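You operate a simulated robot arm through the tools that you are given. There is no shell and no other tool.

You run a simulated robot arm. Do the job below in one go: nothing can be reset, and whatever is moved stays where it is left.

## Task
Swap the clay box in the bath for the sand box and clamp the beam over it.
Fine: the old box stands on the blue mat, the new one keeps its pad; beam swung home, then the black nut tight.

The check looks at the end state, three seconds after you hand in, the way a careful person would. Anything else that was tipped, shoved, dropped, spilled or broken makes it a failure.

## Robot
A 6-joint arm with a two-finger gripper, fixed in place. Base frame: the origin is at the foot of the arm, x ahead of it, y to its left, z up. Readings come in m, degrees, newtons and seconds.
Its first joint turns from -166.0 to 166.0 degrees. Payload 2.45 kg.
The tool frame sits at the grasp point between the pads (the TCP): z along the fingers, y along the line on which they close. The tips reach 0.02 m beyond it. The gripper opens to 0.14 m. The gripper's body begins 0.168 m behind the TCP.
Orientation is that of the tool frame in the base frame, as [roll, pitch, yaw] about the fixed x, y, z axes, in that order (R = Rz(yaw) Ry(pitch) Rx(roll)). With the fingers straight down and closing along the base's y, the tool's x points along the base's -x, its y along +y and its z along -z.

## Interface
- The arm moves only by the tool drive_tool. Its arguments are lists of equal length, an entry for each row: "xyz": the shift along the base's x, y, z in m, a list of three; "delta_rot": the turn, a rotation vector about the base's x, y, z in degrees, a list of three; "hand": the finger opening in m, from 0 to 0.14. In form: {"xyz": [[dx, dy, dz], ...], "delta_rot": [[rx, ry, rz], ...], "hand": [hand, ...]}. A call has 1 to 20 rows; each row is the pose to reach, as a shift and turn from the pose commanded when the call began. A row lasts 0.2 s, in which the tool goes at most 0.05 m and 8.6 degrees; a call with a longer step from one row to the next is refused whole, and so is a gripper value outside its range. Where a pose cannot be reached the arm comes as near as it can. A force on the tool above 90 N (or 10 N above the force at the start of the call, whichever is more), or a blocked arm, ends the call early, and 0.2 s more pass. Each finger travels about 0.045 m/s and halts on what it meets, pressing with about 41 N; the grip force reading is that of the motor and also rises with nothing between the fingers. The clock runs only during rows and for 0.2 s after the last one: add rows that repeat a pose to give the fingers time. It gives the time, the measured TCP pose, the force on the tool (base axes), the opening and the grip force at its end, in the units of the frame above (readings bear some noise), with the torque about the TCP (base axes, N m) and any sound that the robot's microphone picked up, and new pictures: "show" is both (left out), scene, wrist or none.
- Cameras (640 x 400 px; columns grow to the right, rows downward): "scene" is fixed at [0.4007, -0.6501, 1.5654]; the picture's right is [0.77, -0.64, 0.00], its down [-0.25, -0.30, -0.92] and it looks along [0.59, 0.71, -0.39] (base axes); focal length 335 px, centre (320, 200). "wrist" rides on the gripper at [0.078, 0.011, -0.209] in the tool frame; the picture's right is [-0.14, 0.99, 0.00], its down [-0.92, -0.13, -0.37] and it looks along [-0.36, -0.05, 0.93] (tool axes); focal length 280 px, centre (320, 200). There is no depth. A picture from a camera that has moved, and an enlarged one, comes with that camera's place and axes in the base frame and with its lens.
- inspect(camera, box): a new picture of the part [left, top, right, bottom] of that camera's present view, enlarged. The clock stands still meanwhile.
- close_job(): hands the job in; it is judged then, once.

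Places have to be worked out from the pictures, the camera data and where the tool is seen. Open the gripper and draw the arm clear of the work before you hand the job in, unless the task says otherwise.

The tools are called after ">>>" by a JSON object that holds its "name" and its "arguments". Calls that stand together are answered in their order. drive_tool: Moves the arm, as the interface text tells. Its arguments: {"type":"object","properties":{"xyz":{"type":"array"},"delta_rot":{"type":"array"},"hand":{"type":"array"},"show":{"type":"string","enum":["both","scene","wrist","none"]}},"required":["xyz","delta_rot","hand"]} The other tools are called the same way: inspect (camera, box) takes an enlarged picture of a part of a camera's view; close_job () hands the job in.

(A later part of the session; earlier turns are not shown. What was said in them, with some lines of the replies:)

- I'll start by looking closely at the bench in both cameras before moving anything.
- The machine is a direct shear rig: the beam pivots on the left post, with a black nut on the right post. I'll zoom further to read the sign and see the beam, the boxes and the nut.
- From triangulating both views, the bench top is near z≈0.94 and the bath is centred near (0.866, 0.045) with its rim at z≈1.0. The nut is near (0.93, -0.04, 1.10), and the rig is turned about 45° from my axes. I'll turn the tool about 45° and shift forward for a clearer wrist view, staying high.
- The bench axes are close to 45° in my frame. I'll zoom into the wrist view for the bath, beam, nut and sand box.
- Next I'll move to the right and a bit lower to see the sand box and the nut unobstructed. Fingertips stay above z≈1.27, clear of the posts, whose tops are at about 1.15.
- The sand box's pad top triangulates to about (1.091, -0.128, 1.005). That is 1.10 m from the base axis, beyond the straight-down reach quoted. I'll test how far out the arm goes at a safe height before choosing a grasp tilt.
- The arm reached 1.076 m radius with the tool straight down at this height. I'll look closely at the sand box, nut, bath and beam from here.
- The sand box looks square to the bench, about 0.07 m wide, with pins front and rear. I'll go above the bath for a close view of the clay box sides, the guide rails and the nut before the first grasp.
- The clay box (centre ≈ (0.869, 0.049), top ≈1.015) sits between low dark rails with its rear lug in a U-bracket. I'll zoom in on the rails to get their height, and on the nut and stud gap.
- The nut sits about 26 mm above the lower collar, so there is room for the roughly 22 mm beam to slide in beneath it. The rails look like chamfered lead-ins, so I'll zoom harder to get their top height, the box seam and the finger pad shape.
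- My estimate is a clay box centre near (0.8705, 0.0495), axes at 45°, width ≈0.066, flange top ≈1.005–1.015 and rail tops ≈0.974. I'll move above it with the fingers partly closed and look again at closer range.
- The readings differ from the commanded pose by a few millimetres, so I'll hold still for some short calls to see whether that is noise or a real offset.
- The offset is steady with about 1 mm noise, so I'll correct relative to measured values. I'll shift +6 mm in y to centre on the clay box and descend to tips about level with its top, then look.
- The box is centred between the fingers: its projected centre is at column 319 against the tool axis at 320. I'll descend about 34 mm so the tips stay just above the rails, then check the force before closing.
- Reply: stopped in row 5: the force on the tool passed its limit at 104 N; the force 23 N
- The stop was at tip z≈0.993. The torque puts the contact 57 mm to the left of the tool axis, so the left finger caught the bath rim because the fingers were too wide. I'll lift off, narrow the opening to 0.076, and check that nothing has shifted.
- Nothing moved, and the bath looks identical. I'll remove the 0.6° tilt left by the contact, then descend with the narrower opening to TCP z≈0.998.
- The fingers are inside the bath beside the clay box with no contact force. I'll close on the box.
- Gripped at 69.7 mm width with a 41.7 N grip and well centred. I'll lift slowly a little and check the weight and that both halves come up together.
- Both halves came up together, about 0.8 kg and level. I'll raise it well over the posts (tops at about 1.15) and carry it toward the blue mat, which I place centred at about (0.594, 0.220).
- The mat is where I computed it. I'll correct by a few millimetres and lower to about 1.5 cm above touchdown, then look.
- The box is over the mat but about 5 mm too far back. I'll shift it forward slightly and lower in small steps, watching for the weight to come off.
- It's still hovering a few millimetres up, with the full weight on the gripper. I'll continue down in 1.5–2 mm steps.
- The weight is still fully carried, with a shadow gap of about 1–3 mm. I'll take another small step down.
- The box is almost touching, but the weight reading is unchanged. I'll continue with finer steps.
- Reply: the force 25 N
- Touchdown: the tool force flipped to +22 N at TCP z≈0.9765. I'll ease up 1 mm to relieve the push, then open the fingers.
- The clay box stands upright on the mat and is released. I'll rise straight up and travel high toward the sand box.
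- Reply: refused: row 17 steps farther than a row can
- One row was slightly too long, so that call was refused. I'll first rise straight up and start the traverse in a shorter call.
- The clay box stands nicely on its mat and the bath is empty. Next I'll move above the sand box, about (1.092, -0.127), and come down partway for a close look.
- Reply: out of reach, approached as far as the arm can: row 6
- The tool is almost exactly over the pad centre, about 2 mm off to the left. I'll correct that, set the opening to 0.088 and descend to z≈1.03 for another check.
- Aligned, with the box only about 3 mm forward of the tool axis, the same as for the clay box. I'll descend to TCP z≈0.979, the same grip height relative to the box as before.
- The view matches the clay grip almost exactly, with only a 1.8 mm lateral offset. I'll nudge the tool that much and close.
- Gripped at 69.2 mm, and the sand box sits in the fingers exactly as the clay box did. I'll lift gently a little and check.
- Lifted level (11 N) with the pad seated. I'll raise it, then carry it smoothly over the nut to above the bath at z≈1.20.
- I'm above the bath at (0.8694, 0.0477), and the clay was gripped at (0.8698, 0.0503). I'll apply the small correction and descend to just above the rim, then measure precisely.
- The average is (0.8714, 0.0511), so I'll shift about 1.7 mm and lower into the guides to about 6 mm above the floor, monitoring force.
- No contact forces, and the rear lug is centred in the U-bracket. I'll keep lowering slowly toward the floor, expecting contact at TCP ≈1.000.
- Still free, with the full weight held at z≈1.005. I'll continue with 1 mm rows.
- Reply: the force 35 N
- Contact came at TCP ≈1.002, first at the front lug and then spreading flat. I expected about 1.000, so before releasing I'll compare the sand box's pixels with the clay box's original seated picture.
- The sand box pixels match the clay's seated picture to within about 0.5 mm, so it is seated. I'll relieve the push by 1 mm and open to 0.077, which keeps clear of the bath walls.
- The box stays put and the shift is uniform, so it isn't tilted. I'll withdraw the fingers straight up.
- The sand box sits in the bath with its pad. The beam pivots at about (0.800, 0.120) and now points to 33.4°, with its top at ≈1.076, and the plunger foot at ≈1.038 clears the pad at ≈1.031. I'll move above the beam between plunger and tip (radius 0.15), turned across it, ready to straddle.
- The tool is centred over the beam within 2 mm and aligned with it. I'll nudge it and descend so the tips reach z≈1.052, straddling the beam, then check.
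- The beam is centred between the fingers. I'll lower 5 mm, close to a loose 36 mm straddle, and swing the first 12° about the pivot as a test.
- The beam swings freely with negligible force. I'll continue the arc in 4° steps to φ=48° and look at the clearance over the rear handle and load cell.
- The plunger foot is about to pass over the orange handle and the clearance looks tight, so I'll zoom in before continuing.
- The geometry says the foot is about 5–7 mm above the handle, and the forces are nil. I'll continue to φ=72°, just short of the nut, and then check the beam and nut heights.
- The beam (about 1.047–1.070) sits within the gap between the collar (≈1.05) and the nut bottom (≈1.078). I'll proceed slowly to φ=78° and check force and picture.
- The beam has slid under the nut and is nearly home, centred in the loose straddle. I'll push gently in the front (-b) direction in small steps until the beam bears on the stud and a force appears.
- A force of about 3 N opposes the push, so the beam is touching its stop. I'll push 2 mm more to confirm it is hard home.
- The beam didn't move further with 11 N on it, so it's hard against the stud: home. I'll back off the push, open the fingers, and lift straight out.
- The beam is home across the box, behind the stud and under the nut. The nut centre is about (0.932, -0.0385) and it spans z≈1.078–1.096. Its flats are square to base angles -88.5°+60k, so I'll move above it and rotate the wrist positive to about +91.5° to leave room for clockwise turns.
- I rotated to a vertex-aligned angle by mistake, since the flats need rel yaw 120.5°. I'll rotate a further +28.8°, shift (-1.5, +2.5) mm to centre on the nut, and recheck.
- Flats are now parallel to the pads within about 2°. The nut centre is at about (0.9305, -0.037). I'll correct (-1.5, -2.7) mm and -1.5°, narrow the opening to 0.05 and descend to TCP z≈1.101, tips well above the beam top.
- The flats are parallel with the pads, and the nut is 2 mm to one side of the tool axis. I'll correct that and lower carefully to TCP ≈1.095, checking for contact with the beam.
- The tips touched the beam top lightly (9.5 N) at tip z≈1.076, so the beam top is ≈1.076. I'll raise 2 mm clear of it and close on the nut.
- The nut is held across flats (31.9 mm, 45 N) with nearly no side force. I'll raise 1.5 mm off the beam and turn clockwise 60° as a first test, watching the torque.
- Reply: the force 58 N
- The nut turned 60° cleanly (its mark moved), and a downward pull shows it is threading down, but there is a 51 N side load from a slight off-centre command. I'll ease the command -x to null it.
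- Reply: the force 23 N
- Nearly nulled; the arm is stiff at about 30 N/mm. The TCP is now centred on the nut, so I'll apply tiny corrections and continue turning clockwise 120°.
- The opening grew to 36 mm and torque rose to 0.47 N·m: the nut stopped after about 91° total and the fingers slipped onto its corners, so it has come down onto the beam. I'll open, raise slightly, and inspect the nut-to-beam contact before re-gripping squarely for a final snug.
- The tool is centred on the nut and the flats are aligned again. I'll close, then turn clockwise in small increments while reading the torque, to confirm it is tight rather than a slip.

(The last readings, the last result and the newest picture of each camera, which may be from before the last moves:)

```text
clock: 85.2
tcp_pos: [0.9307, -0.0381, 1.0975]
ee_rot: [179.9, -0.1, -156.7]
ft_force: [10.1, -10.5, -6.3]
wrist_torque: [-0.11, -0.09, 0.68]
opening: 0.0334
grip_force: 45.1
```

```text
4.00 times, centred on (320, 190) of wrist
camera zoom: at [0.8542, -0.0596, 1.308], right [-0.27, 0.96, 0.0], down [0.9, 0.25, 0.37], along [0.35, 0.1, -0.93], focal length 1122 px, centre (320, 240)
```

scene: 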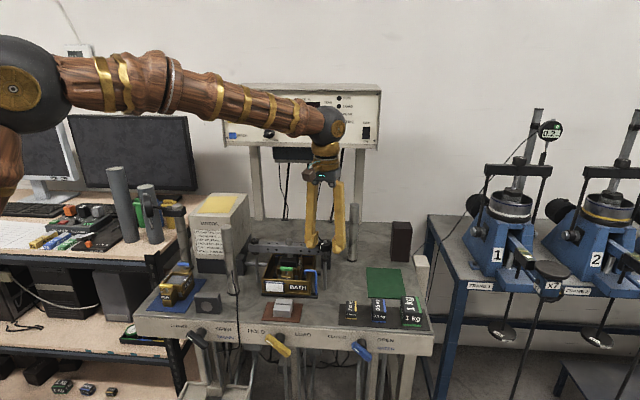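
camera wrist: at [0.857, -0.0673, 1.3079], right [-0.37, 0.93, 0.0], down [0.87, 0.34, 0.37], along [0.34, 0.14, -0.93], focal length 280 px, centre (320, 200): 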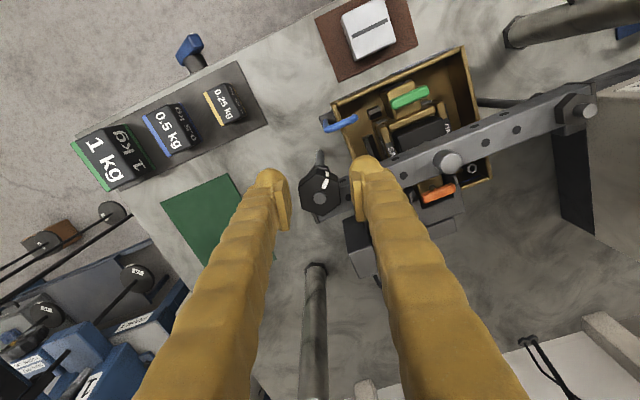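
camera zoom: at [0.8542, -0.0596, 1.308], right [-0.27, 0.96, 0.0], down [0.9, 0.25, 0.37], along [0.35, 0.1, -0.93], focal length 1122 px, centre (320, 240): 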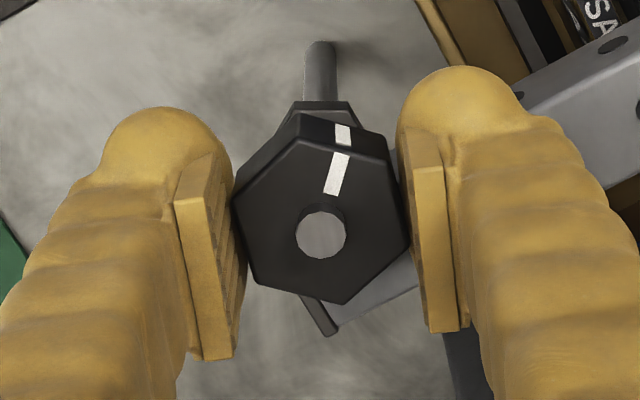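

At 0.68 N·m the nut no longer turns; the fingers are starting to cam on the hex instead, which means it's tight. I'll lean on it a bit more (to -14°) to make sure it has taken all it will.

>>> {"name": "drive_tool", "arguments": {"xyz": [[0, 0, 0], [0, 0, 0], [0, 0, 0], [0, 0, 0]], "delta_rot": [[0, 0, -3], [0, 0, -6], [0, 0, -9], [0, 0, -9]], "hand": [0.02, 0.02, 0.02, 0.02], "show": "none"}}

>>> {"name": "inspect", "arguments": {"camera": "wrist", "box": [270, 140, 370, 240]}}

>>> {"name": "inspect", "arguments": {"camera": "scene", "box": [305, 228, 340, 263]}}

```text
clock: 86.2
tcp_pos: [0.9302, -0.0364, 1.0987]
ee_rot: [180.0, -0.1, -165.8]
ft_force: [0.1, -6.8, -3.1]
wrist_torque: [-0.09, 0.02, 0.43]
opening: 0.0352
grip_force: 45.0
```

```text
4.00 times, centred on (320, 190) of wrist
camera zoom: at [0.852, -0.0473, 1.3083], right [-0.11, 0.99, 0.0], down [0.92, 0.1, 0.37], along [0.36, 0.04, -0.93], focal length 1122 px, centre (320, 240)
```

zoom: 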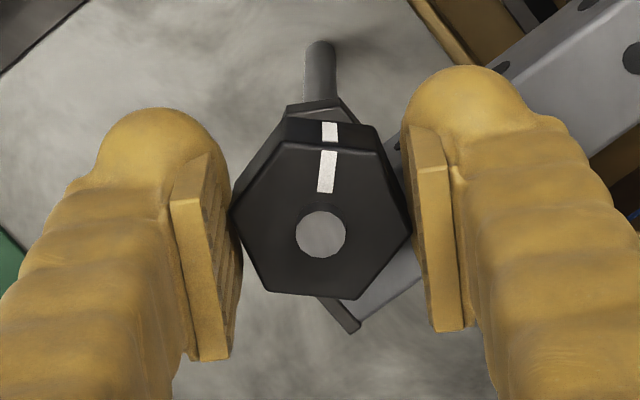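

```text
11.43 times, centred on (322, 246) of scene
camera zoom: at [0.4007, -0.6501, 1.5654], right [0.77, -0.64, 0.0], down [-0.25, -0.3, -0.92], along [0.59, 0.71, -0.39], focal length 3828 px, centre (291, -320)
```

zoom: 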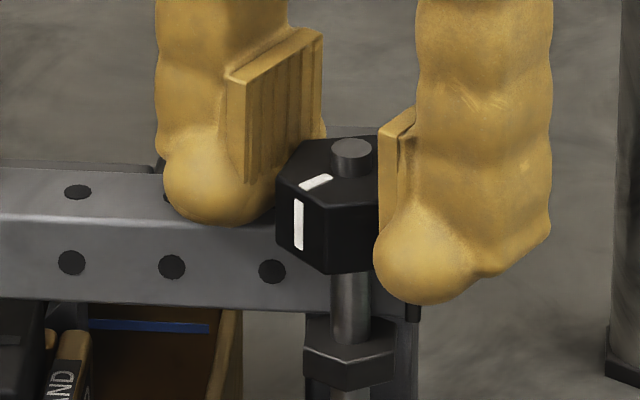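

The nut's mark no longer moves, so it is stopped. I want to verify that it actually came down onto the beam, so I'll open, lift away, and compare the same zoomed picture with the one taken before turning.

>>> {"name": "drive_tool", "arguments": {"xyz": [[0, 0, 0], [0, 0, 0], [0, 0, 0], [0, 0, 0.02], [0, 0, 0.05], [0, 0, 0.09], [0, 0, 0.12], [0, 0, 0.12]], "delta_rot": [[0, 0, 0], [0, 0, 0], [0, 0, 0], [0, 0, 0], [0, 0, 0], [0, 0, 0], [0, 0, 0], [0, 0, 0]], "hand": [0.04, 0.05, 0.056, 0.056, 0.056, 0.056, 0.056, 0.056], "show": "both"}}

>>> {"name": "inspect", "arguments": {"camera": "scene", "box": [308, 232, 338, 262]}}

>>> {"name": "inspect", "arguments": {"camera": "scene", "box": [245, 215, 335, 290]}}

>>> {"name": "inspect", "arguments": {"camera": "wrist", "box": [270, 120, 370, 220]}}

```text
clock: 88.0
tcp_pos: [0.9298, -0.0408, 1.2198]
ee_rot: [-180.0, -0.1, -165.6]
ft_force: [-0.5, 0.5, -0.1]
wrist_torque: [0.01, -0.01, 0.0]
opening: 0.0559
grip_force: 0.2
camera wrist: at [0.8518, -0.0497, 1.4291], right [-0.11, 0.99, 0.0], down [0.92, 0.1, 0.37], along [0.36, 0.04, -0.93], focal length 280 px, centre (320, 200)
```

scene: 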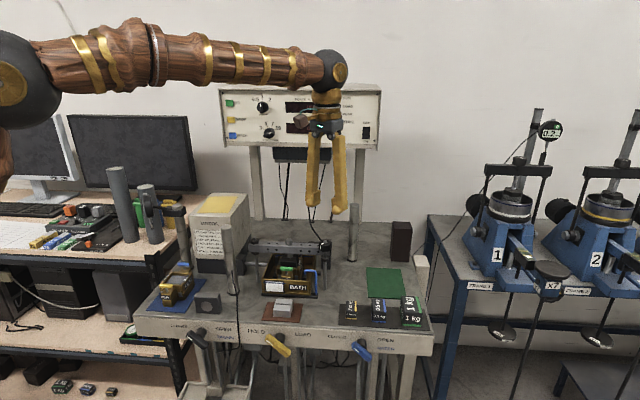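
wrist: 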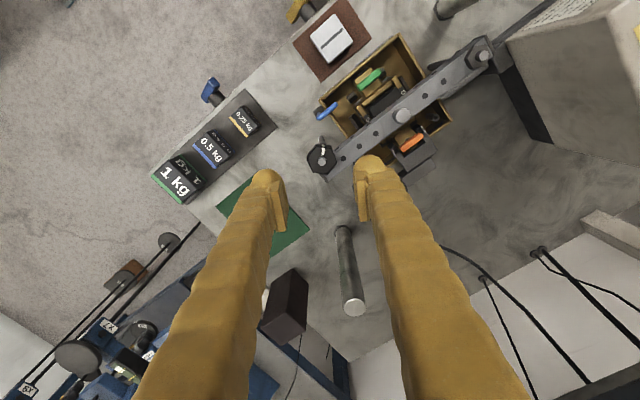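

```text
13.33 times, centred on (323, 247) of scene
camera zoom: at [0.4007, -0.6501, 1.5654], right [0.77, -0.64, 0.0], down [-0.25, -0.3, -0.92], along [0.59, 0.71, -0.39], focal length 4467 px, centre (280, -427)
```

zoom: 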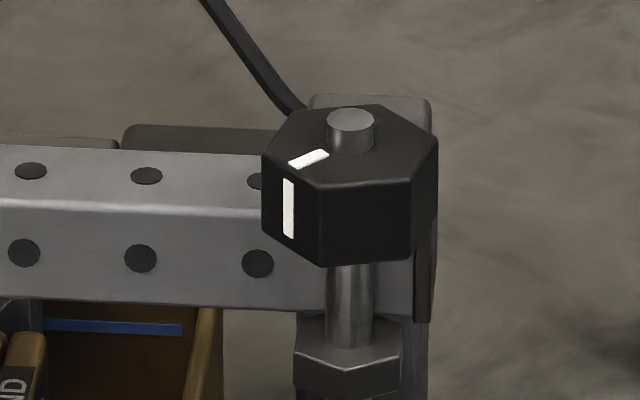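

```text
5.33 times, centred on (290, 252) of scene
camera zoom: at [0.4007, -0.6501, 1.5654], right [0.77, -0.64, 0.0], down [-0.25, -0.3, -0.92], along [0.59, 0.71, -0.39], focal length 1787 px, centre (480, -80)
```

zoom: 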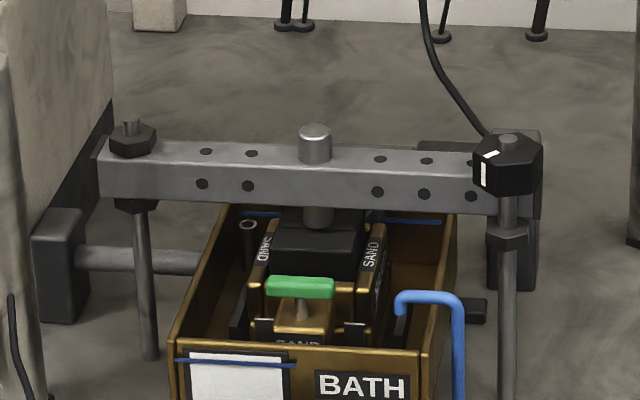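

```text
4.00 times, centred on (320, 170) of wrist
camera zoom: at [0.8518, -0.0497, 1.4291], right [-0.11, 0.99, 0.0], down [0.92, 0.1, 0.37], along [0.36, 0.04, -0.93], focal length 1122 px, centre (320, 320)
```

zoom: 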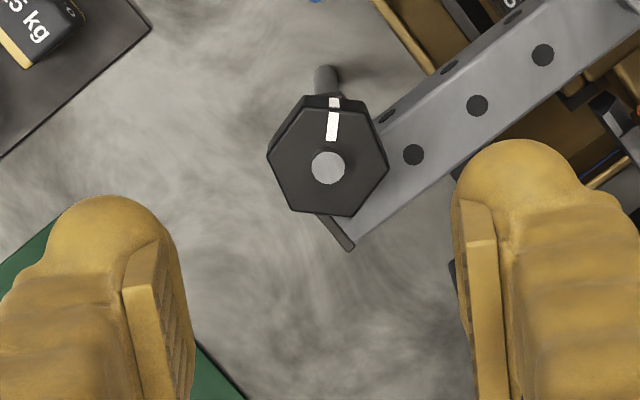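

Compared with the earlier picture, the nut turned about 91° clockwise, dropped slightly, and then held firm against 0.7 N·m, and it hasn't sprung back. I'll retreat the arm clear, toward its starting place, with the gripper open and then inspect everything.

>>> {"name": "drive_tool", "arguments": {"xyz": [[0, 0, 0.04], [0, 0, 0.08], [-0.04, 0, 0.11], [-0.08, 0.003, 0.14], [-0.12, 0.006, 0.16], [-0.16, 0.009, 0.18], [-0.2, 0.012, 0.185], [-0.24, 0.014, 0.185], [-0.28, 0.015, 0.185], [-0.32, 0.015, 0.185], [-0.36, 0.015, 0.185], [-0.36, 0.015, 0.185]], "delta_rot": [[0, 0, 0], [0, 0, 0], [0, 0, 0], [0, 0, 0], [0, 0, 0], [0, 0, 0], [0, 0, 0], [0, 0, 0], [0, 0, 0], [0, 0, 0], [0, 0, 0], [0, 0, 0]], "hand": [0.07, 0.09, 0.11, 0.13, 0.14, 0.14, 0.14, 0.14, 0.14, 0.14, 0.14, 0.14], "show": "both"}}

>>> {"name": "inspect", "arguments": {"camera": "scene", "box": [130, 180, 290, 340]}}

>>> {"name": "inspect", "arguments": {"camera": "scene", "box": [240, 215, 440, 340]}}

>>> {"name": "inspect", "arguments": {"camera": "scene", "box": [265, 230, 325, 290]}}

>>> {"name": "inspect", "arguments": {"camera": "wrist", "box": [200, 150, 480, 380]}}

```text
clock: 90.6
tcp_pos: [0.5709, -0.021, 1.4018]
ee_rot: [-180.0, -0.1, -165.7]
ft_force: [0.2, -0.2, 0.0]
wrist_torque: [0.02, -0.02, 0.01]
opening: 0.1399
grip_force: 0.1
camera wrist: at [0.4917, -0.0312, 1.6112], right [-0.11, 0.99, 0.0], down [0.92, 0.1, 0.37], along [0.36, 0.04, -0.93], focal length 280 px, centre (320, 200)
```

scene: 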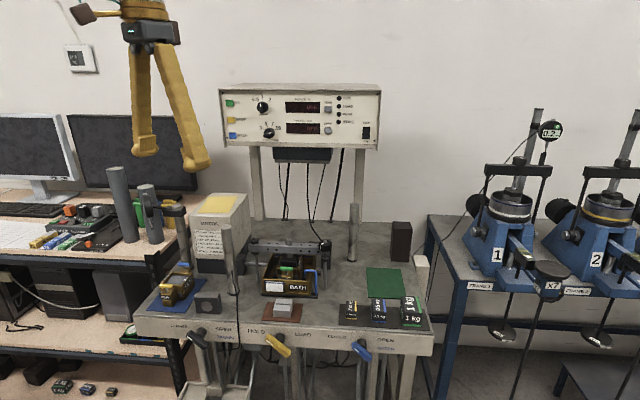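
wrist: 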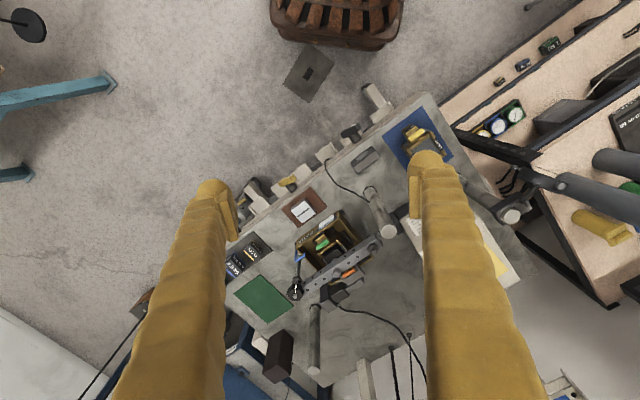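

```text
2.50 times, centred on (210, 260) of scene
camera zoom: at [0.4007, -0.6501, 1.5654], right [0.77, -0.64, 0.0], down [-0.25, -0.3, -0.92], along [0.59, 0.71, -0.39], focal length 838 px, centre (595, 50)
```

zoom: 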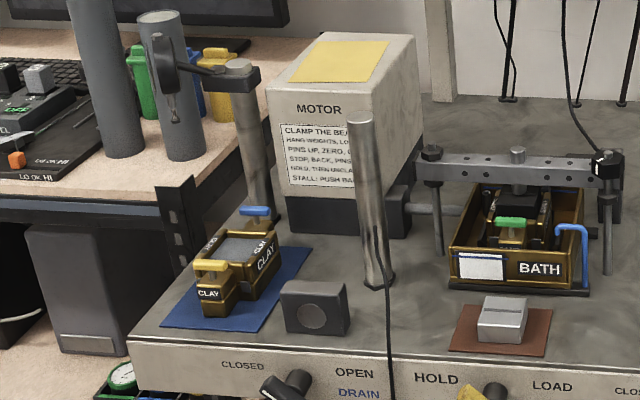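

```text
3.20 times, centred on (340, 278) of scene
camera zoom: at [0.4007, -0.6501, 1.5654], right [0.77, -0.64, 0.0], down [-0.25, -0.3, -0.92], along [0.59, 0.71, -0.39], focal length 1072 px, centre (256, -48)
```

zoom: 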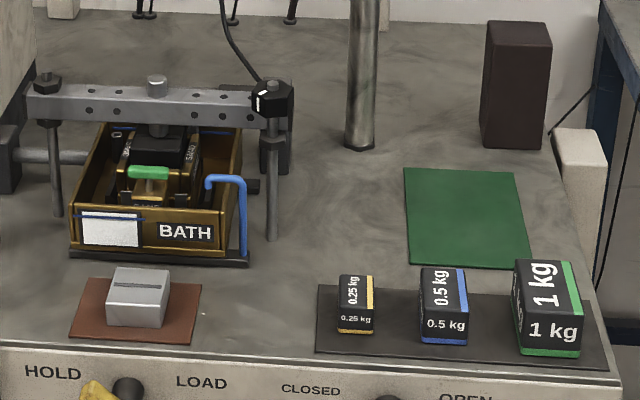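

```text
6.67 times, centred on (295, 260) of scene
camera zoom: at [0.4007, -0.6501, 1.5654], right [0.77, -0.64, 0.0], down [-0.25, -0.3, -0.92], along [0.59, 0.71, -0.39], focal length 2233 px, centre (487, -200)
```

zoom: 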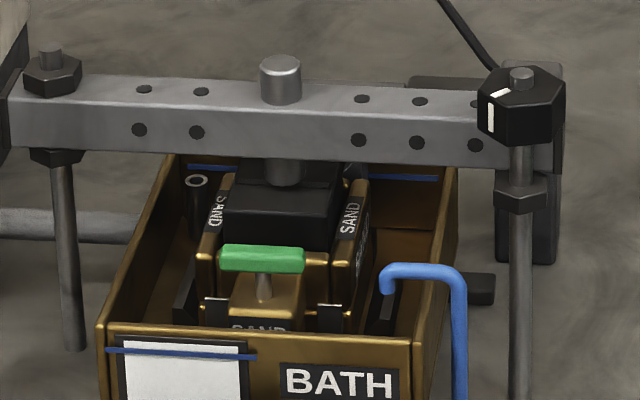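

```text
1.74 times, centred on (340, 265) of wrist
camera zoom: at [0.4917, -0.0312, 1.6112], right [-0.11, 0.99, 0.0], down [0.92, 0.1, 0.37], along [0.36, 0.04, -0.93], focal length 488 px, centre (285, 87)
```

zoom: 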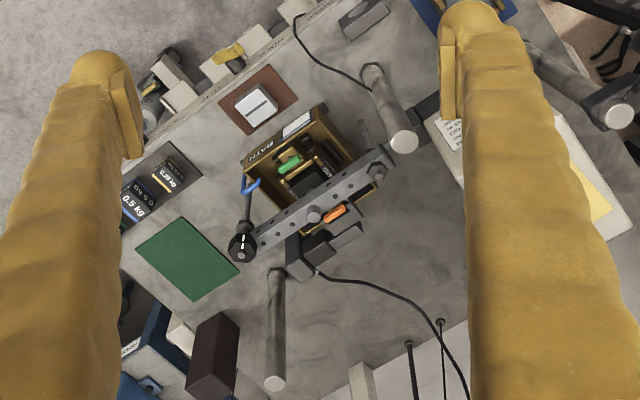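

Everything checks out:
- The clay box stands upright on the blue mat.
- The sand box sits in the bath with its pad.
- The beam is home against the stud with the nut tight.
- The weights, block and posts are undisturbed.
- The arm is clear with the gripper open.

Handing in.

>>> {"name": "close_job", "arguments": {}}

```text
The job is handed in.
```

I've handed the job in. At my last look, the sand box was in the bath with the beam clamped over it and the clay box was on the blue mat.

- **Clay box:** it stands upright on the blue mat, with both halves together and its pins in place.
- **Sand box:** it is seated in the bath with its black pad still on top, within about half a millimetre of where the clay box sat.
- **Beam:** it is swung home against the right stud. It didn't move when I pushed it with about 11 N.
- **Black nut:** it turned freely for about 91° clockwise, then stopped. On a second grip it held at about 0.7 N·m and the fingers slipped instead of turning it. I take that as tight, but I didn't try to move the beam after tightening.

On the first try at gripping the clay box, a finger caught the bath rim and the force peaked at 104 N before the arm stopped. Later pictures showed the bath unmoved and nothing else shifted. The arm is back near its starting position with the gripper open.
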